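You operate a simulated robot arm through the tools that you are given. There is no shell and no other tool. Be economical: measure what you need, move in short steps, check, and stop when the job is done.

You are at the controls of a simulated robot arm. One attempt, no reset.

Task
Fit both nuts in the short rail: the silver nut against the closed end, the other touching it.
Fine: slide the silver nut home before the other goes in; leave the rail where it lies.

It is judged by the outcome, as a careful person would: the job done as asked, and still so three seconds after it is handed in. It fails if anything else is knocked over, pushed out of place, dropped, spilled or broken.

Robot
A 6-joint arm with a two-finger parallel gripper, fixed in place. Base frame: the origin is at the foot of the arm, x ahead of it, y to its left, z up; the work surface is at about z = 0. Readings come in mm, rad, newtons and seconds.
With the tool pointing down near the work surface it reaches from about 180 to 460 mm from the base axis. Its first joint turns from -1.222 to 1.222 rad. Payload 1.9 kg.
The TCP is the grasp point between the finger pads, 23 mm short of the fingertips. In the tool frame z runs along the fingers and y along their closing line. Largest opening 94 mm; finger width 38, thickness 10; the body of the gripper, 54 by 96 mm, starts 39 mm behind the TCP.
Orientation is that of the tool frame in the base frame, as a unit quaternion [x, y, z, w]. With the fingers straight down and closing along the base's y, the tool's x points along the base's -x, its y along +y and its z along -z.

Tools
- The arm moves only by the tool play_rows. Its argument "targets" is a list of rows, each an object of numbers (a shift or turn left out is 0, a gripper value left out holds the last): "dx", "dy", "dz": the shift along the base's x, y, z in units of 50 mm (1.0 is 50 mm); "ax", "ay", "az": the turn, a rotation vector about the base's x, y, z in units of 4 degrees (1.0 is 4 degrees); "hand": the closure, from 0 (fully open) to 1 (shut). In form: [{"dx": .., "dy": .., "dz": .., "ax": .., "ay": .., "az": .., "hand": ..}, ...]. A call has 1 to 8 rows; each row shifts and turns the commanded pose from where the row before left it. A call with a number of a shift or a turn outside -1 to 1 is refused whole. A row lasts 0.2 s, in which the tool goes at most 50 mm and 0.15 rad; a call with a longer step from one row to the next is refused whole, and so is a gripper value outside its range. A pose out of reach is approached as far as the arm can. The call stops where the force on the tool passes 40 N (or 10 N more than at its start, if that is more) or the arm is blocked; 0.2 s more then pass. Each finger travels about 108 mm/s and halts on what it meets, pressing with about 22 N; the grip force reading is that of the motor and also rises with nothing between the fingers. The clock runs only during rows and for 0.2 s after the last one: add rows that do not move to give the fingers time. The reply holds the time, the measured pose of the TCP, the force on the tool along the base axes, the opening and the grip force, in the units named above and with some noise, with the torque about the TCP (base axes, N m) and any sound that the robot's microphone picked up, and new pictures: "views" is both (left out), scene, wrist or none.
- Cameras (640 x 400 px; columns grow to the right, rows downward): "scene" is fixed at [63.5, 312, 441.1]; the picture's right is [-0.75, -0.66, 0.00], its down [-0.28, 0.32, -0.91] and it looks along [0.60, -0.68, -0.42] (base axes); focal length 348 px, centre (320, 200). "wrist" rides on the gripper at [86, 16, -74] in the tool frame; the picture's right is [-0.18, 0.98, 0.00], its down [-0.58, -0.11, -0.81] and it looks along [-0.79, -0.15, 0.59] (tool axes); focal length 243 px, centre (320, 200). There is no depth. A picture from a camera that has moved, and an enlarged one, comes with that camera's place and axes in the base frame and with its lens.
- close_up(camera, box): a new picture of the part [left, top, right, bottom] of that camera's present view, enlarged. No time passes.
- hand_in(): hands the job in; it is judged then, once.

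Work in short steps. Places have to be worked out from the pictures, the camera data and where the tool is seen: move nearer, look again, correct. Check each grasp and each placing, and mend what went wrong. You have 120 turns and 200 pictures in all, those below and enlarged ones among them. Open the gripper and draw the arm clear of the work before you hand the job in, unless the task says otherwise; then end with one line.

The tools are called after "Emit:" as name(argument=value, ...) on one line, values as JSON. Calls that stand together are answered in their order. play_rows: Moves the arm, as the interface text tells. Its arguments: {"type":"object","properties":{"targets":{"type":"array"},"views":{"type":"string","enum":["both","scene","wrist","none"]}},"required":["targets"]} The other tools are called the same way: close_up (camera, box) takes an enlarged picture of a part of a camera's view; hand_in () hands the job in.

At the start:

```text
time_s: 0.0
tool_pos: [279.6, -172.4, 281.5]
ee_rot: [0.0, 1.0, 0.0, 0.001]
ft_force: [-0.3, 0.7, 0.5]
moment: [0.02, -0.01, 0.01]
finger_gap: 94.2
gripper_force: 0.0
```

scene: 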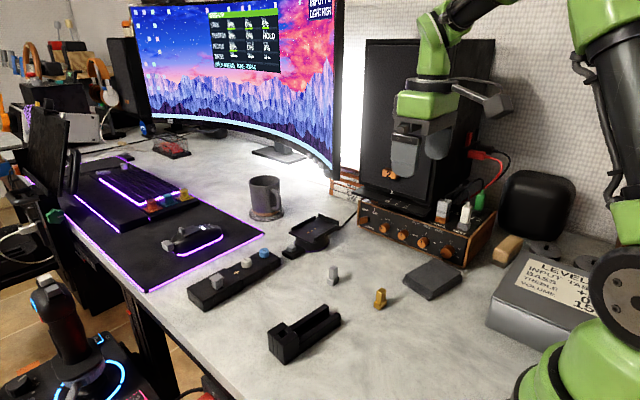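
wrist: 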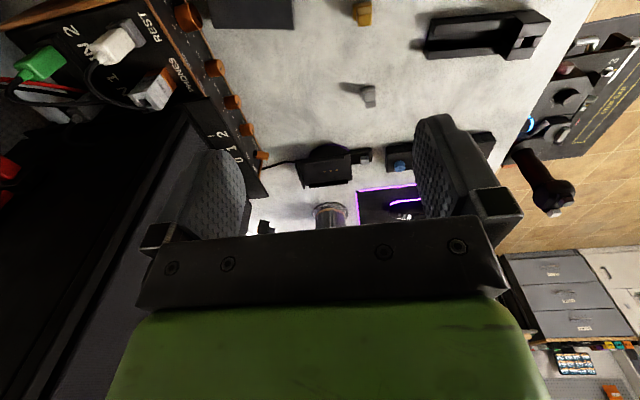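

I see a short rail near the front, a silver nut and a brass nut; I zoom in to see their shape.

Emit:
close_up(camera="scene", box=[250, 250, 410, 370])

Emit:
close_up(camera="wrist", box=[320, 0, 560, 150])

Emit:
close_up(camera="scene", box=[170, 200, 350, 320])

```text
3.33 times, centred on (330, 310) of scene
camera zoom: at [63.5, 312.0, 441.1], right [-0.75, -0.66, 0.0], down [-0.28, 0.32, -0.91], along [0.6, -0.68, -0.42], focal length 1161 px, centre (287, -167)
```

zoom: 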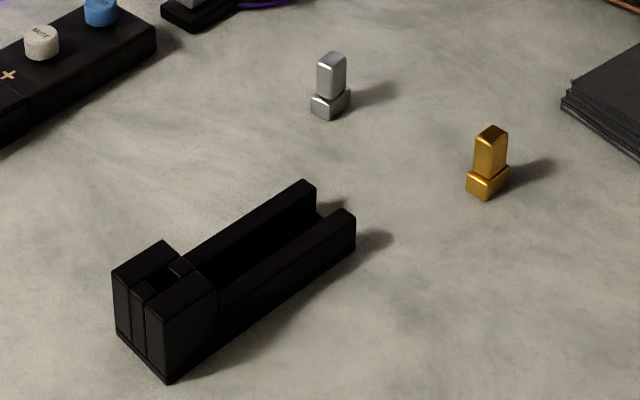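

```text
2.67 times, centred on (440, 75) of wrist
camera zoom: at [192.8, -158.1, 354.3], right [0.18, 0.98, 0.0], down [0.58, -0.11, 0.81], along [0.79, -0.15, -0.59], focal length 647 px, centre (0, 533)
```

zoom: 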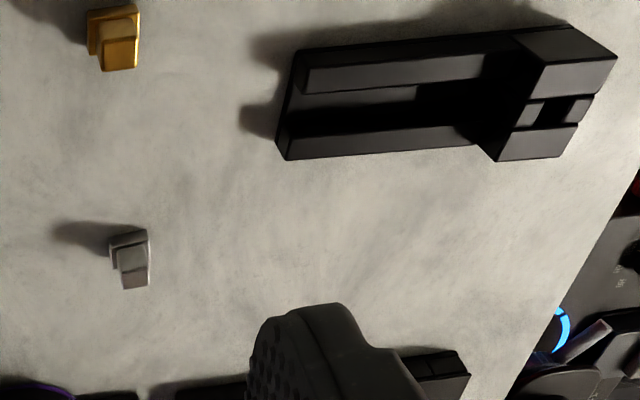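

```text
3.33 times, centred on (260, 260) of scene
camera zoom: at [63.5, 312.0, 441.1], right [-0.75, -0.66, 0.0], down [-0.28, 0.32, -0.91], along [0.6, -0.68, -0.42], focal length 1161 px, centre (520, 0)
```

zoom: 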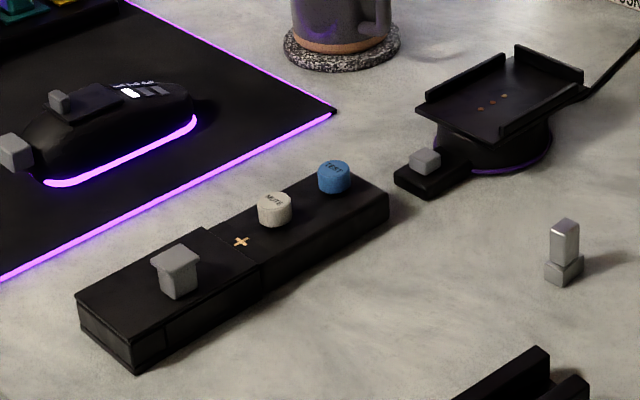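

Nuts have a wide foot and a stem; silver is near (415,-122), brass near (309,-127), rail runs along y from about -48 to 72 at x≈360. I move high over to view the rail.

Emit:
play_rows(targets=[{"dy": 0.8}, {"dy": 0.8}, {"dy": 0.8, "dz": -0.5}, {"dy": 0.8, "dz": -0.5}, {"dz": -0.3}])

```text
time_s: 1.2
tool_pos: [280.2, -15.2, 215.3]
ee_rot: [0.0, 1.0, 0.001, 0.0]
ft_force: [0.6, 0.4, 1.1]
moment: [-0.04, 0.02, -0.01]
finger_gap: 94.1
gripper_force: 0.0
camera wrist: at [192.5, 1.6, 289.4], right [0.18, 0.98, 0.0], down [0.58, -0.11, 0.81], along [0.79, -0.15, -0.59], focal length 243 px, centre (320, 200)
```

scene: 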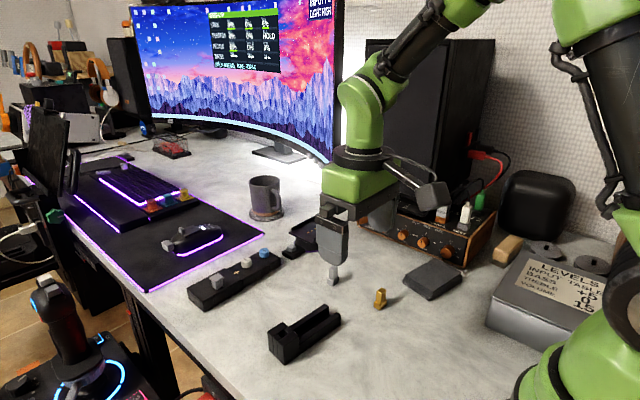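
wrist: 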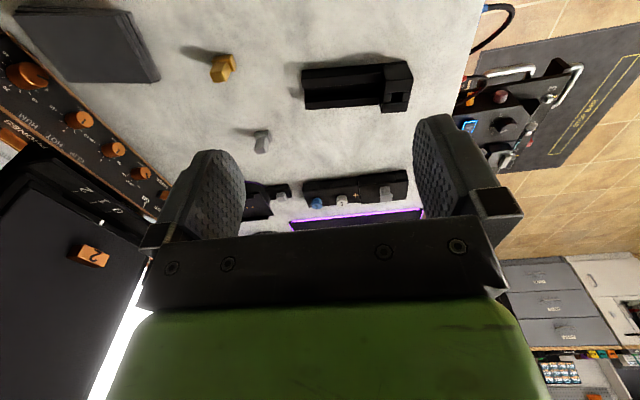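

The rail is in the wrist view; zoom in on it and the nuts.

Emit:
close_up(camera="wrist", box=[285, 40, 429, 130])

Emit:
close_up(camera="wrist", box=[186, 40, 298, 160])

```text
4.44 times, centred on (357, 85) of wrist
camera zoom: at [192.5, 1.6, 289.4], right [0.18, 0.98, 0.0], down [0.58, -0.11, 0.81], along [0.79, -0.15, -0.59], focal length 1078 px, centre (156, 711)
```

zoom: 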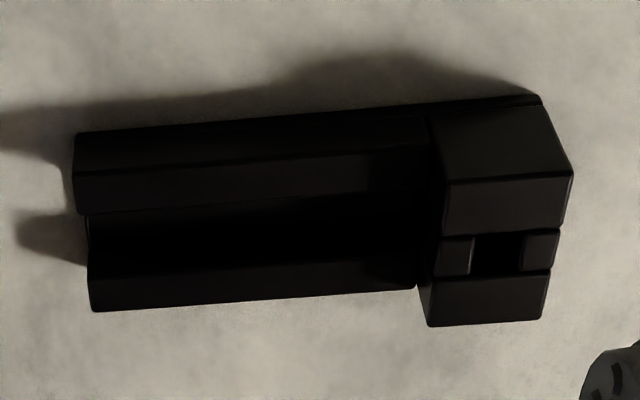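

```text
3.33 times, centred on (242, 100) of wrist
camera zoom: at [192.5, 1.6, 289.4], right [0.18, 0.98, 0.0], down [0.58, -0.11, 0.81], along [0.79, -0.15, -0.59], focal length 809 px, centre (580, 533)
```

zoom: 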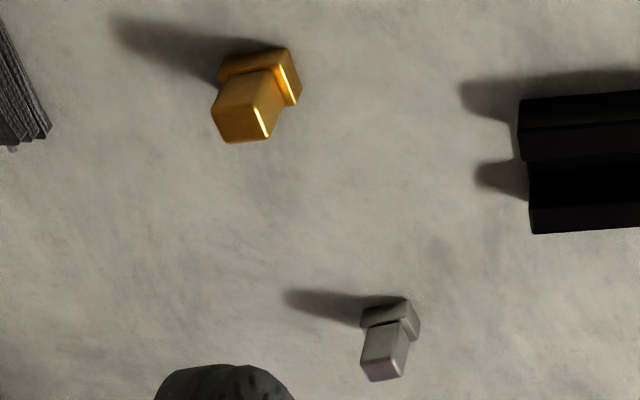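

The rail seems open at its -y end with a tall closed block at +y. I'll turn the tool about 90° so the wrist camera looks along the channel from its open end.

Emit:
play_rows(targets=[{"az": 1, "dx": 0.2, "dy": -0.2}, {"az": 1, "dx": 0.2, "dy": -0.2}, {"az": 1, "dx": 0.2, "dy": -0.2}, {"az": 1, "dx": 0.2, "dy": -0.2}, {"az": 1, "dx": 0.2, "dy": -0.2}, {"az": 1, "dx": 0.2}, {"az": 1, "dx": 0.2}, {"az": 1, "dx": 0.2}], views="none")

Emit:
play_rows(targets=[{"az": 1}, {"az": 1}, {"az": 1}, {"az": 1}, {"az": 1}, {"az": 1, "dz": -0.4}, {"az": 1, "dz": -0.4}, {"az": 1, "dz": -0.4}], views="none")

Emit:
play_rows(targets=[{"az": 1}, {"az": 1}, {"az": 1}, {"az": 1}, {"az": 1}, {"az": 1}, {"az": 0.5}])

```text
time_s: 3.0
tool_pos: [360.4, -64.4, 214.8]
ee_rot: [-0.277, 0.961, 0.001, 0.001]
ft_force: [-0.2, -0.3, -1.2]
moment: [0.02, 0.0, -0.01]
finger_gap: 94.2
gripper_force: 0.2
```

```text
time_s: 4.8
tool_pos: [359.9, -63.2, 154.5]
ee_rot: [-0.531, 0.848, 0.001, 0.0]
ft_force: [-1.0, -0.4, 0.0]
moment: [0.05, -0.02, 0.01]
finger_gap: 94.1
gripper_force: 0.2
```

```text
time_s: 6.4
tool_pos: [359.0, -64.1, 154.5]
ee_rot: [-0.707, 0.707, 0.001, 0.0]
ft_force: [-0.3, -0.4, 0.0]
moment: [-0.01, -0.04, 0.03]
finger_gap: 93.9
gripper_force: 0.0
camera wrist: at [343.3, -150.9, 229.4], right [-0.98, 0.18, 0.0], down [0.11, 0.58, 0.81], along [0.15, 0.79, -0.59], focal length 243 px, centre (320, 200)
```

scene: 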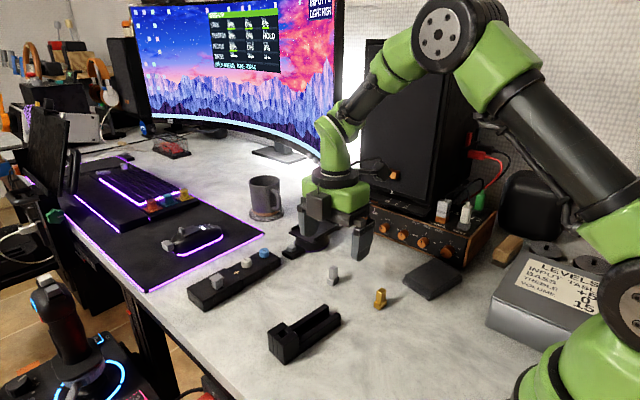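
wrist: 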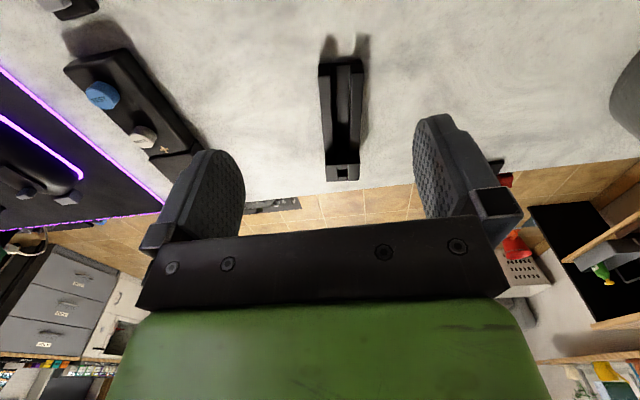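

The view is good; zoom on the rail.

Emit:
close_up(camera="wrist", box=[232, 45, 456, 185])

Emit:
close_up(camera="wrist", box=[300, 130, 380, 180])

Emit:
close_up(camera="wrist", box=[300, 50, 380, 100])

```text
2.86 times, centred on (344, 115) of wrist
camera zoom: at [343.3, -150.9, 229.4], right [-0.98, 0.18, 0.0], down [0.11, 0.58, 0.81], along [0.15, 0.79, -0.59], focal length 693 px, centre (251, 443)
```

zoom: 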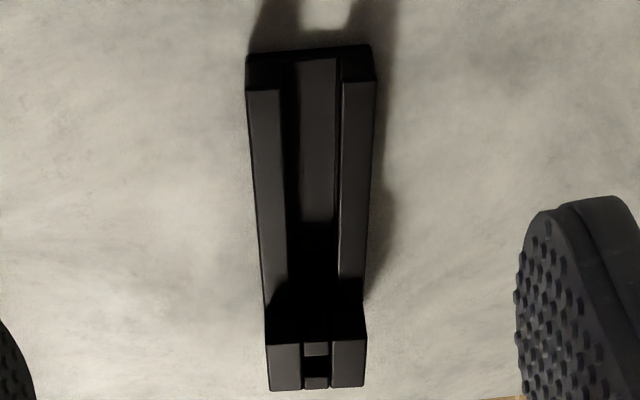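

```text
8.00 times, centred on (340, 155) of wrist
camera zoom: at [343.3, -150.9, 229.4], right [-0.98, 0.18, 0.0], down [0.11, 0.58, 0.81], along [0.15, 0.79, -0.59], focal length 1941 px, centre (160, 560)
```

zoom: 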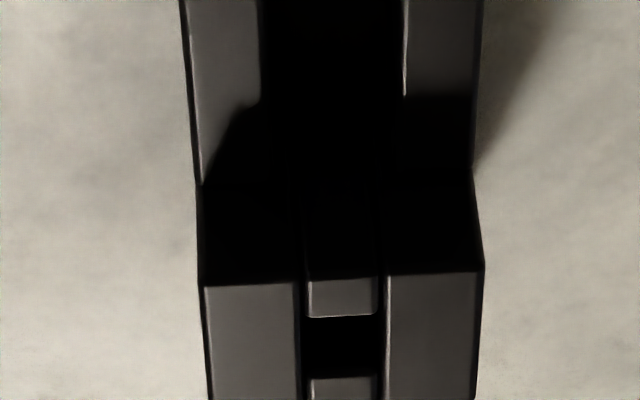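

```text
8.00 times, centred on (340, 75) of wrist
camera zoom: at [343.3, -150.9, 229.4], right [-0.98, 0.18, 0.0], down [0.11, 0.58, 0.81], along [0.15, 0.79, -0.59], focal length 1941 px, centre (160, 1200)
```

zoom: 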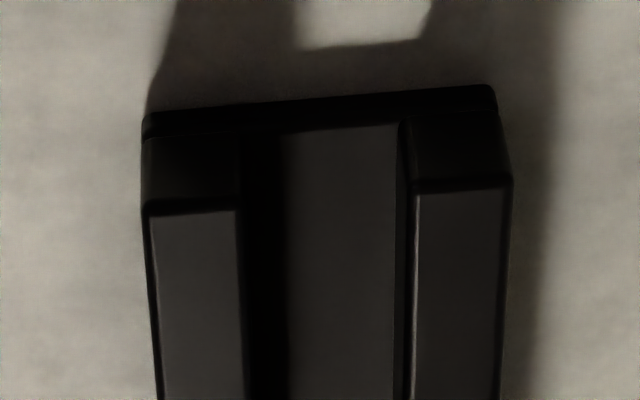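

The inside of the tall block is dark; get tight scene zoom and go lower with the wrist camera.

Emit:
close_up(camera="scene", box=[262, 300, 346, 366])

Emit:
play_rows(targets=[{"dz": -0.5}, {"dz": -0.5, "dy": -0.2}, {"dz": -0.5, "dy": -0.2}, {"dz": -0.3, "dy": -0.2}], views="wrist")

```text
6.06 times, centred on (304, 333) of scene
camera zoom: at [63.5, 312.0, 441.1], right [-0.75, -0.66, 0.0], down [-0.28, 0.32, -0.91], along [0.6, -0.68, -0.42], focal length 2111 px, centre (417, -606)
```

zoom: 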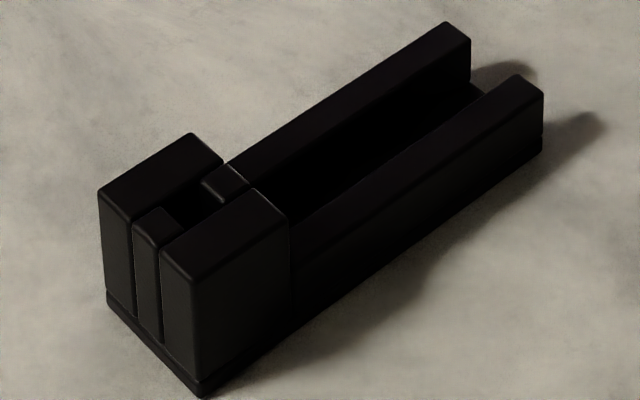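

```text
time_s: 7.4
tool_pos: [360.2, -94.5, 65.1]
ee_rot: [-0.707, 0.707, 0.001, 0.001]
ft_force: [-0.4, -0.5, 0.2]
moment: [0.0, -0.02, 0.01]
finger_gap: 94.0
gripper_force: 0.1
camera wrist: at [343.2, -181.8, 138.9], right [-0.98, 0.18, 0.0], down [0.11, 0.58, 0.81], along [0.15, 0.79, -0.59], focal length 243 px, centre (320, 200)
```

wrist: 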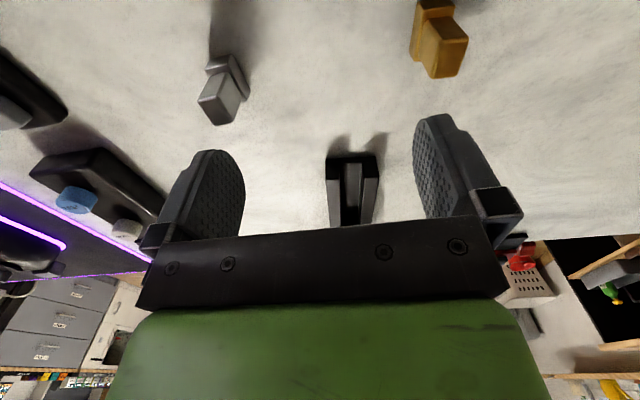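

Emit:
close_up(camera="wrist", box=[302, 140, 402, 225])

Emit:
close_up(camera="wrist", box=[170, 30, 290, 130])

Emit:
close_up(camera="wrist", box=[380, 0, 500, 90])

```text
4.71 times, centred on (352, 182) of wrist
camera zoom: at [343.2, -181.8, 138.9], right [-0.98, 0.18, 0.0], down [0.11, 0.58, 0.81], along [0.15, 0.79, -0.59], focal length 1142 px, centre (169, 282)
```

zoom: 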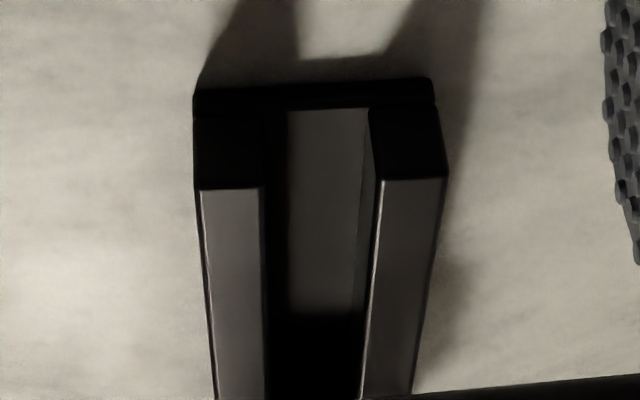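

```text
4.00 times, centred on (230, 80) of wrist
camera zoom: at [343.2, -181.8, 138.9], right [-0.98, 0.18, 0.0], down [0.11, 0.58, 0.81], along [0.15, 0.79, -0.59], focal length 970 px, centre (680, 680)
```

zoom: 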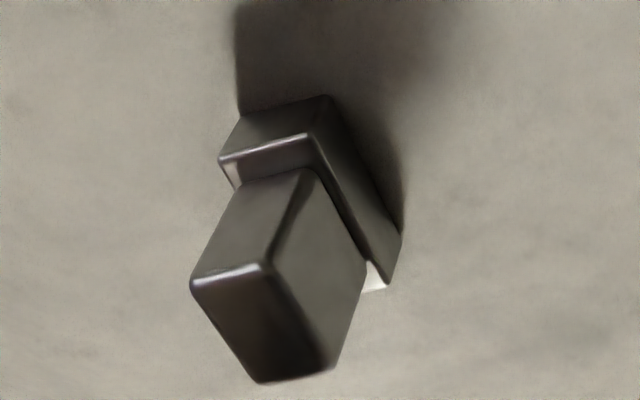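

```text
4.44 times, centred on (440, 45) of wrist
camera zoom: at [343.2, -181.8, 138.9], right [-0.98, 0.18, 0.0], down [0.11, 0.58, 0.81], along [0.15, 0.79, -0.59], focal length 1078 px, centre (-213, 889)
```

zoom: 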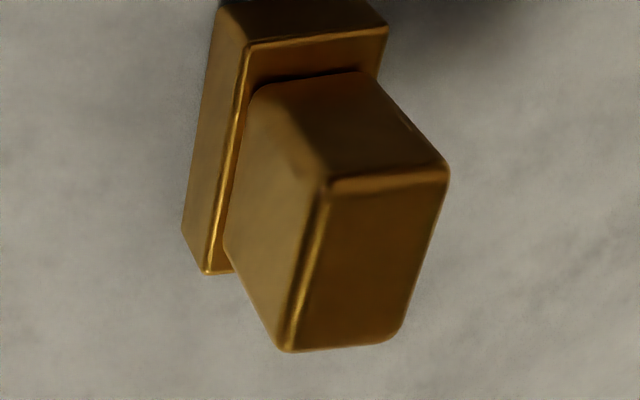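

Channel is a plain U about 18 mm wide, walls about 20 mm high, yawed ~9°; nut feet about 13×22 mm. I move forward straddling the rail to look at the face of the tall block.

Emit:
play_rows(targets=[{"dy": 0.5}, {"dy": 0.5, "dx": -0.1}, {"dy": 0.5, "dz": -0.2}, {"dz": -0.3}], views="wrist")

Emit:
close_up(camera="wrist", box=[300, 140, 420, 240])

Emit:
close_up(camera="wrist", box=[325, 190, 375, 230])

```text
time_s: 8.4
tool_pos: [355.2, -17.8, 40.2]
ee_rot: [0.708, -0.707, -0.001, 0.0]
ft_force: [-0.5, 0.6, 0.0]
moment: [0.03, -0.02, 0.0]
finger_gap: 93.8
gripper_force: 0.0
camera wrist: at [338.2, -106.0, 114.1], right [-0.98, 0.18, 0.0], down [0.11, 0.58, 0.81], along [0.15, 0.79, -0.59], focal length 243 px, centre (320, 200)
```

wrist: 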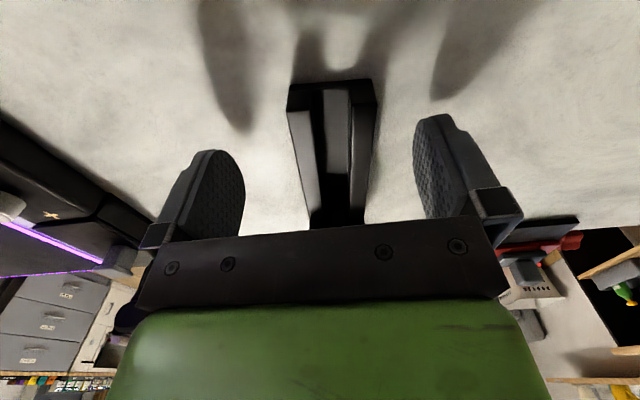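

```text
4.00 times, centred on (360, 190) of wrist
camera zoom: at [338.2, -106.0, 114.1], right [-0.98, 0.18, 0.0], down [0.11, 0.58, 0.81], along [0.15, 0.79, -0.59], focal length 970 px, centre (160, 240)
```

zoom: 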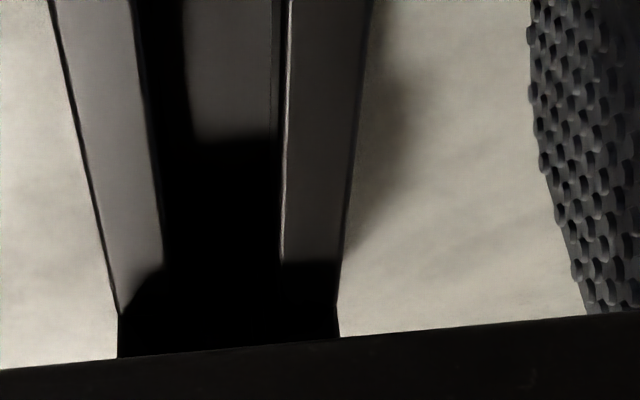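

```text
10.00 times, centred on (350, 210) of wrist
camera zoom: at [338.2, -106.0, 114.1], right [-0.98, 0.18, 0.0], down [0.11, 0.58, 0.81], along [0.15, 0.79, -0.59], focal length 2426 px, centre (20, 100)
```

zoom: 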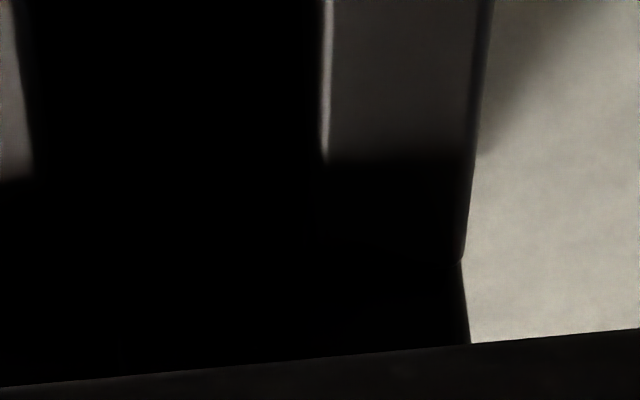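

The rail: channel floor ~4 mm, walls ~20 mm, closed block ~39 mm tall with face near y≈41, yaw about -6°; nuts ~33 mm tall. Plan: hold each nut near the front edge of the pads so it can slide fully home. Go above the silver nut, TCP 10 mm behind it.

Emit:
play_rows(targets=[{"dz": 0.6}, {"dz": 0.5}, {"dx": 0.34, "dy": -0.75}, {"dx": 0.35, "dy": -0.76}, {"dx": 0.35, "dy": -0.76}, {}])

```text
time_s: 9.8
tool_pos: [407.5, -132.5, 94.2]
ee_rot: [0.707, -0.707, -0.001, 0.0]
ft_force: [1.1, -0.6, 0.0]
moment: [0.0, -0.01, 0.01]
finger_gap: 93.8
gripper_force: 0.1
camera wrist: at [390.3, -219.8, 169.2], right [-0.98, 0.18, 0.0], down [0.11, 0.58, 0.81], along [0.15, 0.79, -0.59], focal length 243 px, centre (320, 200)
```

scene: 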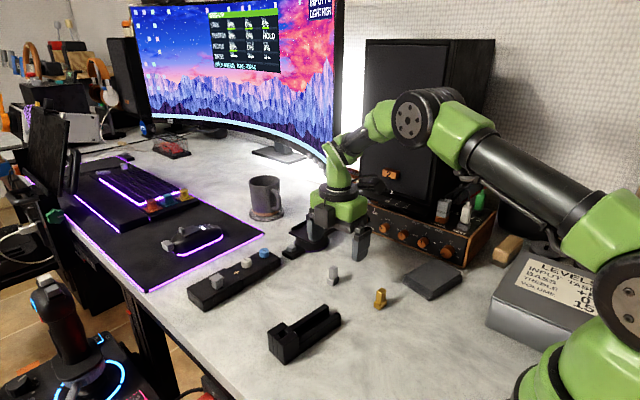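
wrist: 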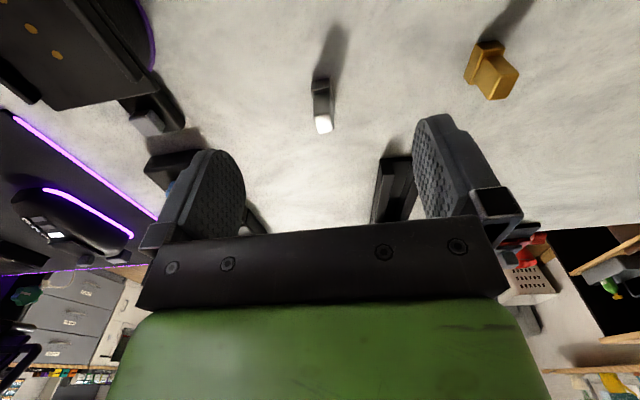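

Emit:
close_up(camera="wrist", box=[280, 60, 376, 150])

```text
4.44 times, centred on (328, 105) of wrist
camera zoom: at [390.3, -219.8, 169.2], right [-0.98, 0.18, 0.0], down [0.11, 0.58, 0.81], along [0.15, 0.79, -0.59], focal length 1078 px, centre (284, 622)
```

zoom: 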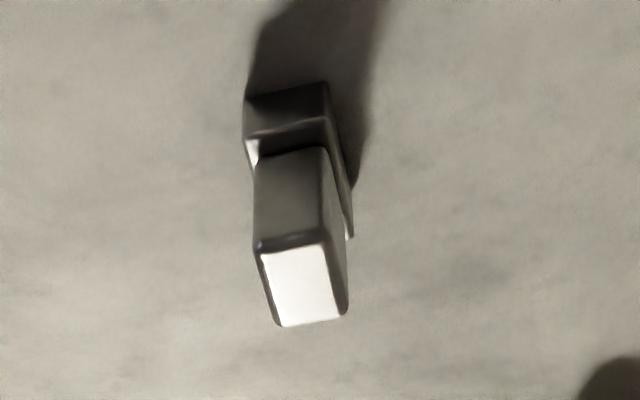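

Silver stem centre is at about (406,-121), yaw ~3°; I align, descend to z≈43 and check before closing.

Emit:
play_rows(targets=[{"az": 0.75, "dz": -0.3}, {"dz": -0.3}, {"dz": -0.3}, {"dz": -0.12}, {}], views="wrist")

```text
time_s: 11.0
tool_pos: [408.2, -131.9, 43.8]
ee_rot: [0.725, -0.688, -0.002, 0.001]
ft_force: [-0.8, -0.3, 0.2]
moment: [0.01, -0.02, 0.01]
finger_gap: 94.0
gripper_force: 0.0
camera wrist: at [394.9, -220.0, 118.1], right [-0.99, 0.13, 0.0], down [0.08, 0.58, 0.81], along [0.11, 0.8, -0.59], focal length 243 px, centre (320, 200)
```

wrist: 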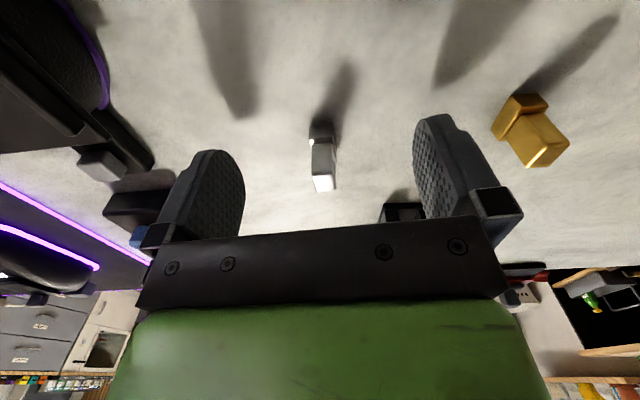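

Nut sits between the fingers; close.

Emit:
play_rows(targets=[{"hand": 1}, {"hand": 1}, {"hand": 1}, {"hand": 1}], views="wrist")

Emit:
close_up(camera="wrist", box=[250, 80, 410, 200])

```text
time_s: 12.0
tool_pos: [407.7, -131.9, 44.0]
ee_rot: [0.726, -0.688, -0.001, 0.0]
ft_force: [-1.2, -0.2, -0.6]
moment: [0.03, 0.01, -0.02]
finger_gap: 10.5
gripper_force: 21.9
camera wrist: at [394.9, -220.0, 118.3], right [-0.99, 0.13, 0.0], down [0.08, 0.58, 0.81], along [0.11, 0.8, -0.59], focal length 243 px, centre (320, 200)
```

wrist: 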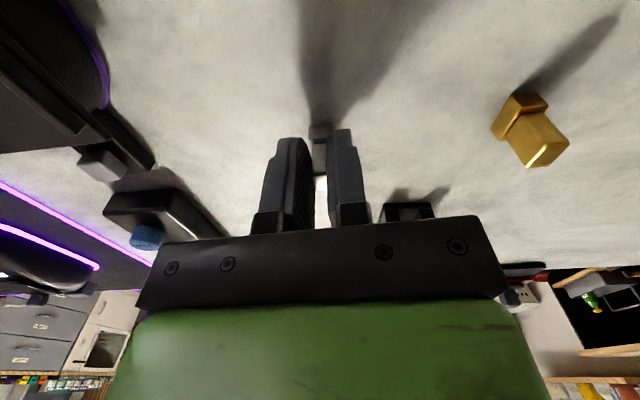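

```text
3.33 times, centred on (330, 140) of wrist
camera zoom: at [394.9, -220.0, 118.3], right [-0.99, 0.13, 0.0], down [0.08, 0.58, 0.81], along [0.11, 0.8, -0.59], focal length 809 px, centre (287, 400)
```

zoom: 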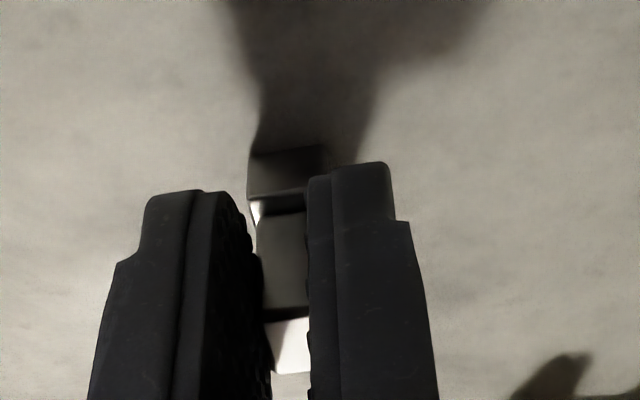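

Gripped (10.5 mm). Lift and carry to above the channel, turning to the rail's yaw.

Emit:
play_rows(targets=[{"dz": 0.3}, {"dz": 0.6}, {"dy": 0.75, "dx": -0.38, "az": -0.8}, {"dy": 0.78, "dx": -0.4, "az": -0.8}, {"dy": 0.78, "dx": -0.4, "az": -0.7}, {}])

Emit:
close_up(camera="wrist", box=[250, 60, 410, 220])

Emit:
close_up(camera="scene", box=[250, 250, 370, 370])

```text
time_s: 13.4
tool_pos: [349.1, -16.5, 91.1]
ee_rot: [-0.668, 0.744, 0.002, 0.0]
ft_force: [0.1, -0.1, 0.4]
moment: [-0.02, 0.01, 0.04]
finger_gap: 10.9
gripper_force: 22.2
camera wrist: at [321.8, -101.0, 164.8], right [-0.96, 0.29, 0.0], down [0.17, 0.56, 0.81], along [0.23, 0.77, -0.59], focal length 243 px, centre (320, 200)
```

scene: 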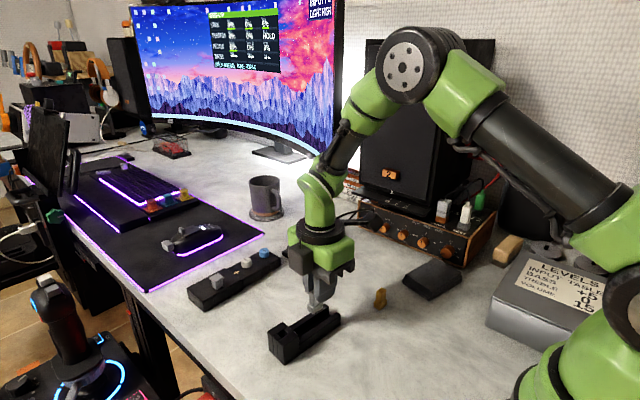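
wrist: 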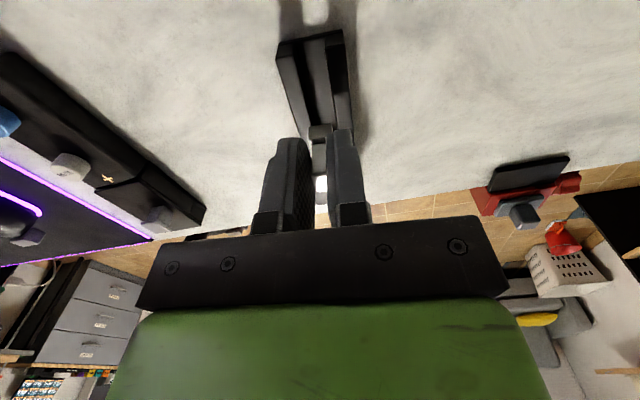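

```text
2.50 times, centred on (330, 140) of wrist
camera zoom: at [321.8, -101.0, 164.8], right [-0.96, 0.29, 0.0], down [0.17, 0.56, 0.81], along [0.23, 0.77, -0.59], focal length 606 px, centre (295, 350)
```

zoom: 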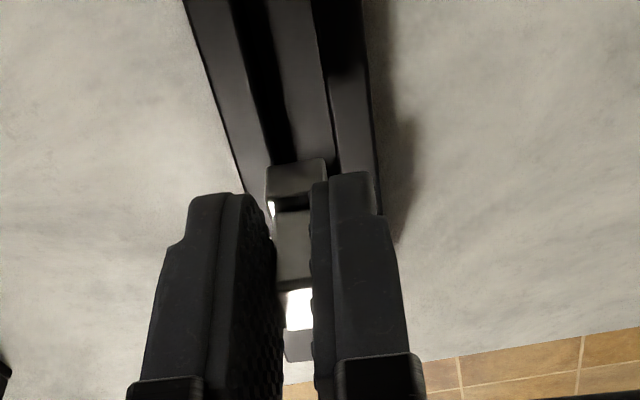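

```text
3.33 times, centred on (310, 310) of scene
camera zoom: at [63.5, 312.0, 441.1], right [-0.75, -0.66, 0.0], down [-0.28, 0.32, -0.91], along [0.6, -0.68, -0.42], focal length 1161 px, centre (353, -167)
```

zoom: 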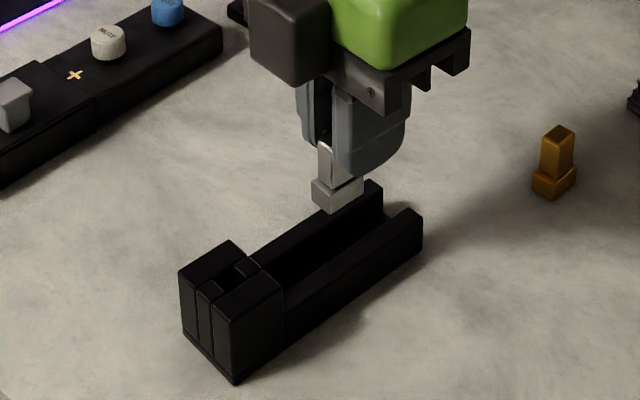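

Channel centreline ≈ (350,-5); nut centre ≈ (348,-6.6). Shift +1.7 mm in x, lower to just above the walls and check.

Emit:
play_rows(targets=[{"dx": 0.035, "dz": -0.2}, {"dz": -0.25}, {}])

Emit:
close_up(camera="wrist", box=[270, 60, 390, 160])

Emit:
close_up(camera="scene", box=[260, 280, 360, 360])

```text
time_s: 14.2
tool_pos: [350.8, -17.0, 67.4]
ee_rot: [-0.667, 0.745, 0.002, 0.001]
ft_force: [-0.1, 0.3, -0.4]
moment: [0.0, -0.03, -0.02]
finger_gap: 10.7
gripper_force: 22.3
camera wrist: at [323.8, -101.6, 141.6], right [-0.96, 0.29, 0.0], down [0.17, 0.56, 0.81], along [0.23, 0.77, -0.59], focal length 243 px, centre (320, 200)
```

scene: 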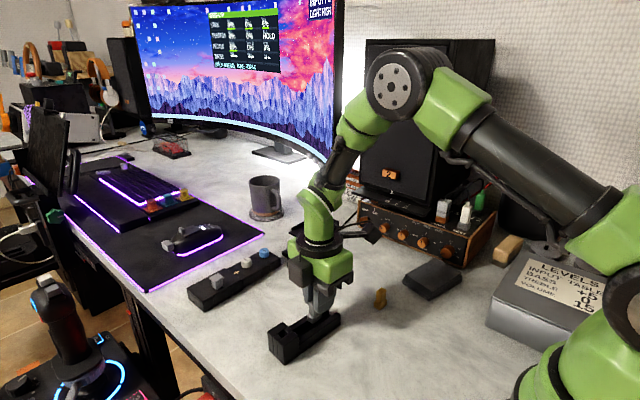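
wrist: 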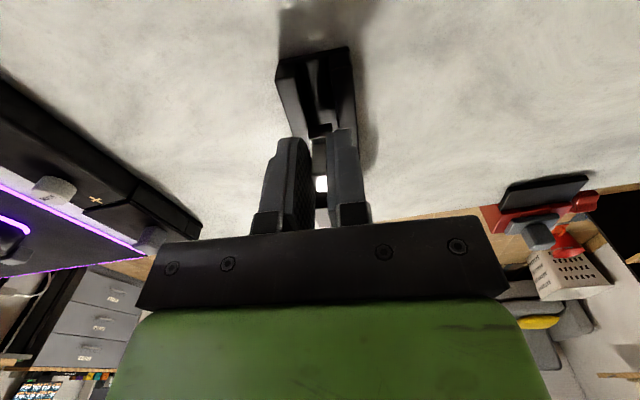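

```text
4.00 times, centred on (330, 110) of wrist
camera zoom: at [323.8, -101.6, 141.6], right [-0.96, 0.29, 0.0], down [0.17, 0.56, 0.81], along [0.23, 0.77, -0.59], focal length 970 px, centre (280, 560)
```

zoom: 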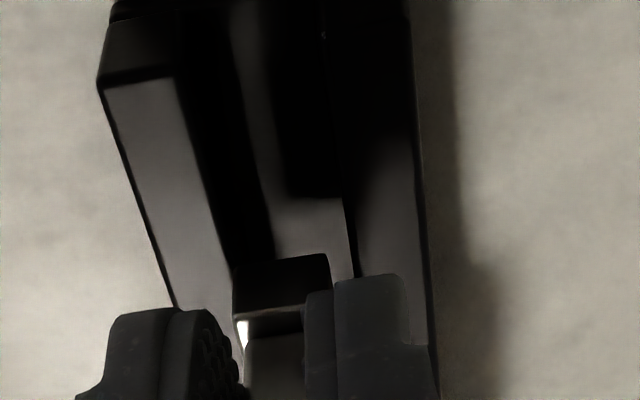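

```text
5.00 times, centred on (310, 320) of scene
camera zoom: at [63.5, 312.0, 441.1], right [-0.75, -0.66, 0.0], down [-0.28, 0.32, -0.91], along [0.6, -0.68, -0.42], focal length 1741 px, centre (370, -400)
```

zoom: 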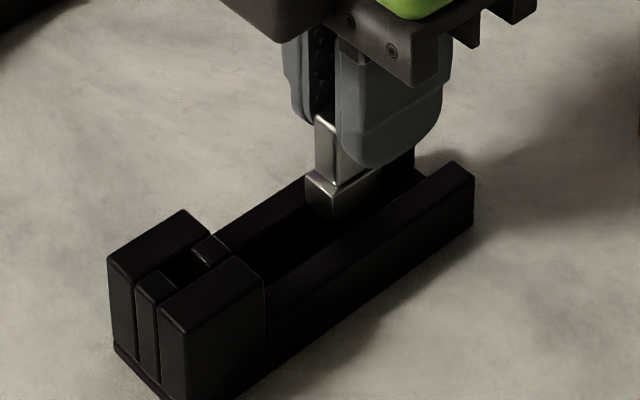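

Relative to the wall edges the nut sits about 1 mm too far to +x; shift back 0.9 mm and lower it into the channel.

Emit:
play_rows(targets=[{"dx": -0.018}, {"dz": -0.12}, {"dz": -0.12}, {"dz": -0.1}, {}])

Emit:
close_up(camera="wrist", box=[270, 80, 390, 180])

Emit:
close_up(camera="scene", box=[260, 280, 360, 360])

```text
time_s: 15.4
tool_pos: [350.2, -16.2, 50.9]
ee_rot: [-0.668, 0.744, 0.001, 0.001]
ft_force: [-1.1, 1.0, 4.5]
moment: [0.06, 0.06, 0.01]
finger_gap: 10.7
gripper_force: 22.0
camera wrist: at [322.9, -101.6, 124.1], right [-0.96, 0.29, 0.0], down [0.17, 0.56, 0.81], along [0.23, 0.77, -0.59], focal length 243 px, centre (320, 200)
```

scene: 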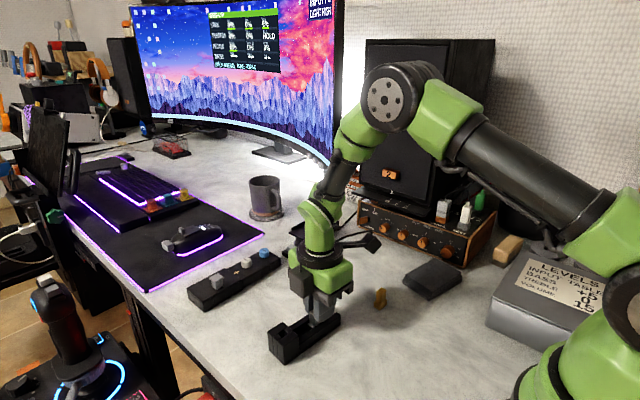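
wrist: 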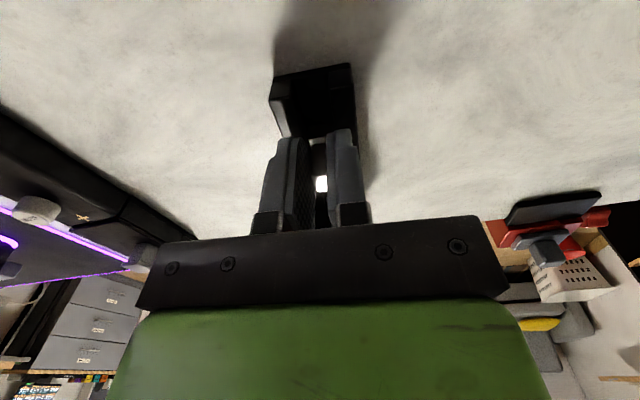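

```text
4.00 times, centred on (330, 130) of wrist
camera zoom: at [322.9, -101.6, 124.1], right [-0.96, 0.29, 0.0], down [0.17, 0.56, 0.81], along [0.23, 0.77, -0.59], focal length 970 px, centre (280, 480)
```

zoom: 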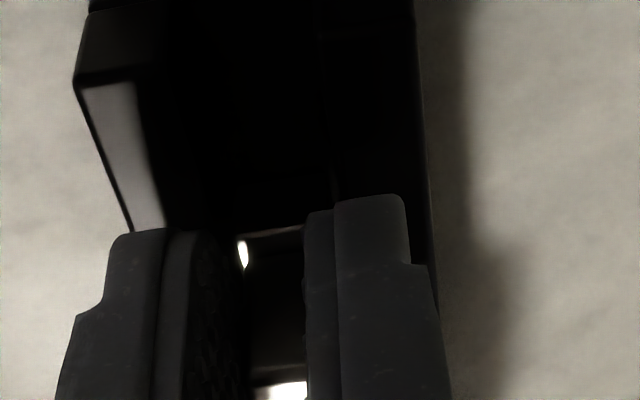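

```text
5.00 times, centred on (310, 320) of scene
camera zoom: at [63.5, 312.0, 441.1], right [-0.75, -0.66, 0.0], down [-0.28, 0.32, -0.91], along [0.6, -0.68, -0.42], focal length 1741 px, centre (370, -400)
```

zoom: 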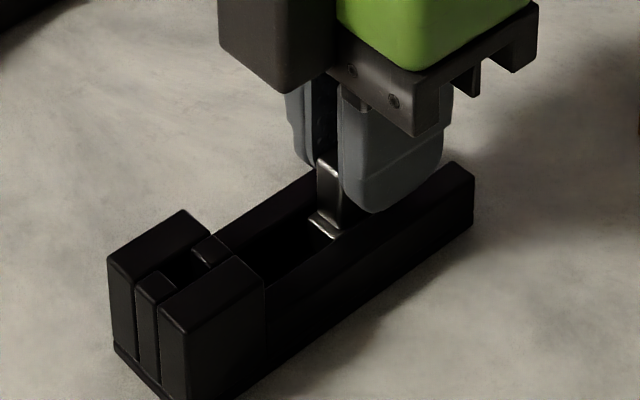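

Foot is in the channel and just touching the floor (4.5 N). Raise slightly and slide 24 mm along the rail.

Emit:
play_rows(targets=[{"dz": 0.014}, {"dx": 0.017, "dy": 0.16}, {"dx": 0.017, "dy": 0.16}, {"dx": 0.017, "dy": 0.16}, {}])

Emit:
close_up(camera="wrist", box=[270, 80, 390, 180])

Emit:
close_up(camera="scene", box=[260, 280, 360, 360])

```text
time_s: 16.6
tool_pos: [351.6, 7.1, 49.9]
ee_rot: [-0.668, 0.744, 0.001, 0.0]
ft_force: [0.3, -0.4, 0.9]
moment: [-0.02, 0.02, -0.01]
finger_gap: 10.7
gripper_force: 21.7
camera wrist: at [325.6, -77.3, 124.3], right [-0.96, 0.29, 0.0], down [0.17, 0.56, 0.81], along [0.23, 0.77, -0.59], focal length 243 px, centre (320, 200)
```

scene: 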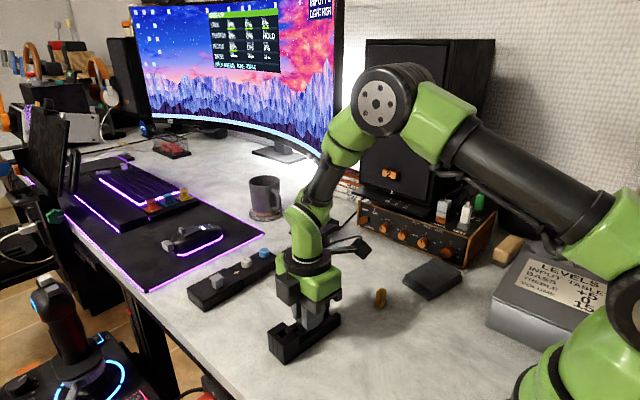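
wrist: 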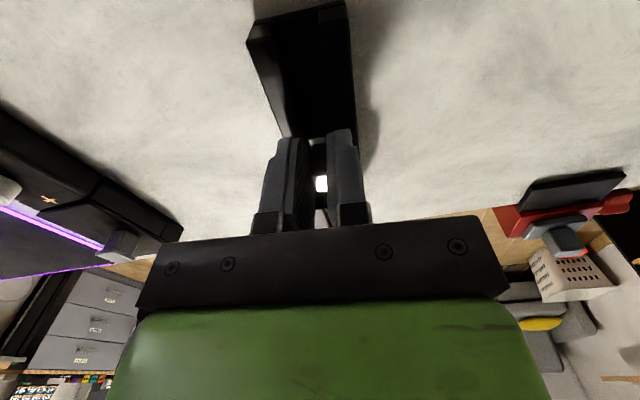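

```text
4.00 times, centred on (330, 130) of wrist
camera zoom: at [325.6, -77.3, 124.3], right [-0.96, 0.29, 0.0], down [0.17, 0.56, 0.81], along [0.23, 0.77, -0.59], focal length 970 px, centre (280, 480)
```

zoom: 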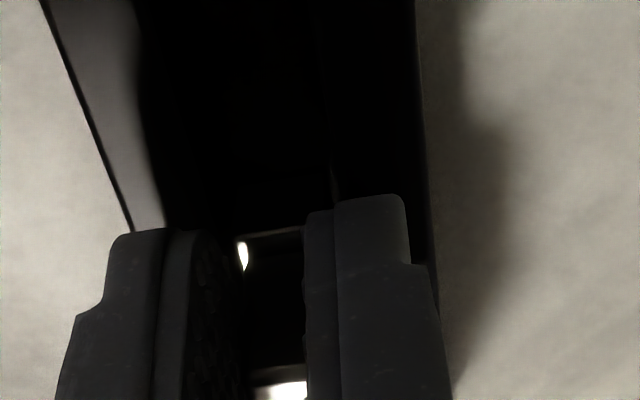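

```text
5.00 times, centred on (310, 320) of scene
camera zoom: at [63.5, 312.0, 441.1], right [-0.75, -0.66, 0.0], down [-0.28, 0.32, -0.91], along [0.6, -0.68, -0.42], focal length 1741 px, centre (370, -400)
```

zoom: 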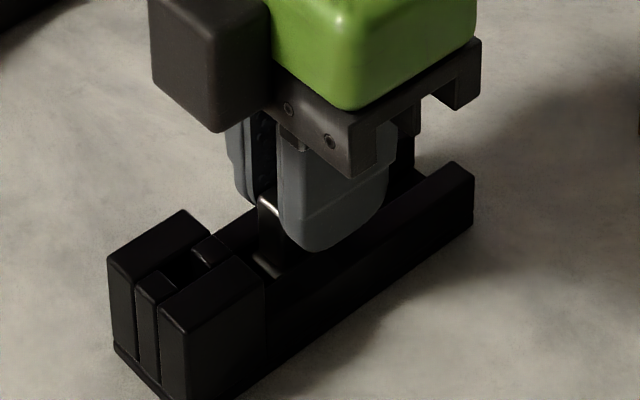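

Rail unmoved, no force. Continue with small steps.

Emit:
play_rows(targets=[{"dx": 0.004, "dy": 0.04}, {"dx": 0.004, "dy": 0.04}, {"dx": 0.004, "dy": 0.04}, {}], views="none")

Emit:
play_rows(targets=[{"dx": 0.002, "dy": 0.02}, {"dx": 0.002, "dy": 0.02}, {}], views="none")

Emit:
close_up(camera="scene", box=[260, 280, 360, 360])

```text
time_s: 17.6
tool_pos: [352.6, 13.1, 51.0]
ee_rot: [-0.668, 0.744, 0.001, 0.0]
ft_force: [0.0, 0.2, -0.9]
moment: [0.0, -0.01, -0.01]
finger_gap: 10.7
gripper_force: 22.5
```

```text
time_s: 18.4
tool_pos: [353.3, 15.7, 50.8]
ee_rot: [-0.668, 0.744, 0.001, 0.0]
ft_force: [0.3, -0.1, -0.2]
moment: [0.0, 0.01, 0.01]
finger_gap: 10.9
gripper_force: 21.7
```

```text
5.00 times, centred on (310, 320) of scene
camera zoom: at [63.5, 312.0, 441.1], right [-0.75, -0.66, 0.0], down [-0.28, 0.32, -0.91], along [0.6, -0.68, -0.42], focal length 1741 px, centre (370, -400)
```

zoom: 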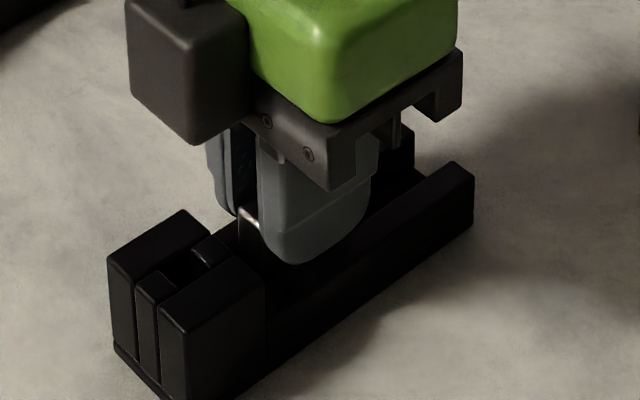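

Still free; ~3 mm left by the picture. Continue in 1 mm steps.

Emit:
play_rows(targets=[{"dx": 0.002, "dy": 0.02}, {"dx": 0.002, "dy": 0.02}, {}], views="none")

Emit:
play_rows(targets=[{"dx": 0.002, "dy": 0.02}, {}], views="none")

Emit:
close_up(camera="scene", box=[260, 280, 360, 360])

```text
time_s: 19.2
tool_pos: [354.6, 16.8, 50.4]
ee_rot: [-0.668, 0.744, 0.001, 0.0]
ft_force: [0.7, -0.1, -0.6]
moment: [0.0, 0.0, 0.0]
finger_gap: 10.5
gripper_force: 21.7
```

```text
time_s: 19.8
tool_pos: [352.5, 18.5, 50.7]
ee_rot: [-0.668, 0.745, 0.002, 0.0]
ft_force: [0.5, -0.9, -0.5]
moment: [-0.01, -0.01, 0.0]
finger_gap: 10.7
gripper_force: 22.0
```

```text
5.00 times, centred on (310, 320) of scene
camera zoom: at [63.5, 312.0, 441.1], right [-0.75, -0.66, 0.0], down [-0.28, 0.32, -0.91], along [0.6, -0.68, -0.42], focal length 1741 px, centre (370, -400)
```

zoom: 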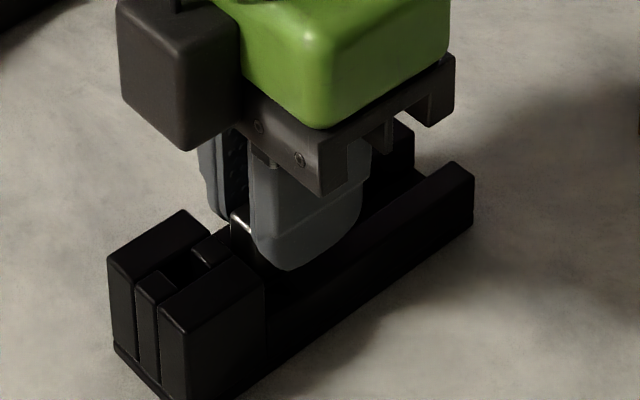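

Emit:
play_rows(targets=[{"dx": 0.002, "dy": 0.02}, {}], views="none")

Emit:
play_rows(targets=[{"dx": 0.002, "dy": 0.02}, {}], views="wrist")

Emit:
close_up(camera="scene", box=[270, 300, 330, 350])

```text
time_s: 20.4
tool_pos: [353.5, 20.6, 50.2]
ee_rot: [-0.667, 0.745, 0.002, 0.0]
ft_force: [0.0, 0.6, -0.6]
moment: [-0.01, -0.01, 0.0]
finger_gap: 10.7
gripper_force: 22.4
```

```text
time_s: 21.0
tool_pos: [351.9, 19.4, 51.1]
ee_rot: [-0.668, 0.744, 0.002, 0.0]
ft_force: [-0.5, 0.4, -0.3]
moment: [0.02, 0.02, 0.0]
finger_gap: 10.7
gripper_force: 22.1
camera wrist: at [326.9, -64.8, 124.6], right [-0.96, 0.29, 0.0], down [0.17, 0.56, 0.81], along [0.23, 0.77, -0.59], focal length 243 px, centre (320, 200)
```

wrist: 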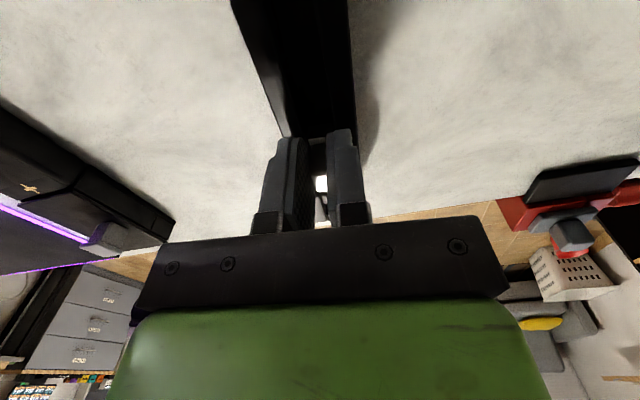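

```text
8.00 times, centred on (300, 325) of scene
camera zoom: at [63.5, 312.0, 441.1], right [-0.75, -0.66, 0.0], down [-0.28, 0.32, -0.91], along [0.6, -0.68, -0.42], focal length 2786 px, centre (480, -800)
```

zoom: 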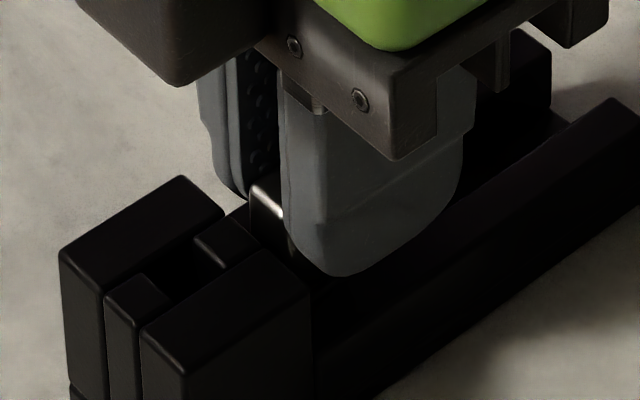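

Roughly 3 mm remain. Continue in 1 mm steps with force checks.

Emit:
play_rows(targets=[{"dx": 0.002, "dy": 0.02}, {}], views="none")

Emit:
play_rows(targets=[{"dx": 0.002, "dy": 0.02}, {}], views="none")

Emit:
close_up(camera="scene", box=[270, 300, 330, 350])

```text
time_s: 21.6
tool_pos: [354.7, 21.5, 49.0]
ee_rot: [-0.668, 0.744, 0.001, 0.0]
ft_force: [-0.3, 0.8, 0.0]
moment: [0.02, 0.0, -0.02]
finger_gap: 10.9
gripper_force: 21.9
```

```text
time_s: 22.2
tool_pos: [353.5, 21.5, 50.4]
ee_rot: [-0.668, 0.744, 0.001, 0.0]
ft_force: [0.7, -0.4, 0.1]
moment: [0.01, 0.07, 0.01]
finger_gap: 10.9
gripper_force: 22.1
```

```text
8.00 times, centred on (300, 325) of scene
camera zoom: at [63.5, 312.0, 441.1], right [-0.75, -0.66, 0.0], down [-0.28, 0.32, -0.91], along [0.6, -0.68, -0.42], focal length 2786 px, centre (480, -800)
```

zoom: 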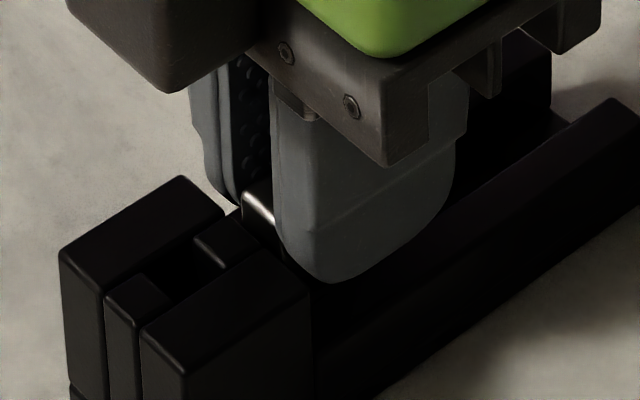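

Emit:
play_rows(targets=[{"dx": 0.002, "dy": 0.02}, {}], views="none")

Emit:
play_rows(targets=[{"dx": 0.002, "dy": 0.02}, {}], views="none")

Emit:
close_up(camera="scene", box=[270, 300, 330, 350])

```text
time_s: 22.8
tool_pos: [353.2, 23.0, 49.6]
ee_rot: [-0.668, 0.744, 0.001, 0.0]
ft_force: [-0.2, -2.2, -0.1]
moment: [-0.01, 0.0, -0.02]
finger_gap: 10.8
gripper_force: 22.4
```

```text
time_s: 23.4
tool_pos: [354.1, 24.7, 50.5]
ee_rot: [-0.667, 0.745, 0.001, 0.0]
ft_force: [-0.7, -0.9, 0.1]
moment: [-0.01, -0.01, -0.01]
finger_gap: 10.8
gripper_force: 22.0
```

```text
8.00 times, centred on (300, 325) of scene
camera zoom: at [63.5, 312.0, 441.1], right [-0.75, -0.66, 0.0], down [-0.28, 0.32, -0.91], along [0.6, -0.68, -0.42], focal length 2786 px, centre (480, -800)
```

zoom: 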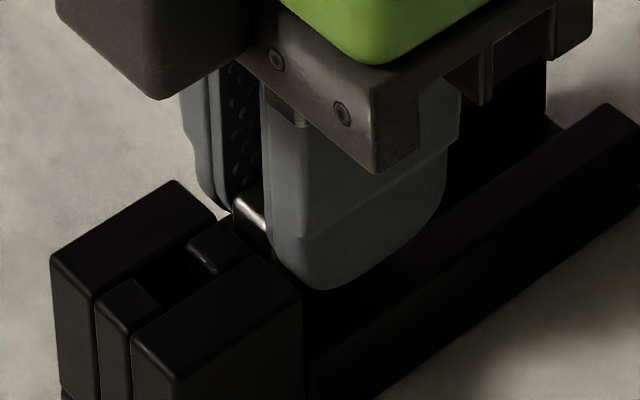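

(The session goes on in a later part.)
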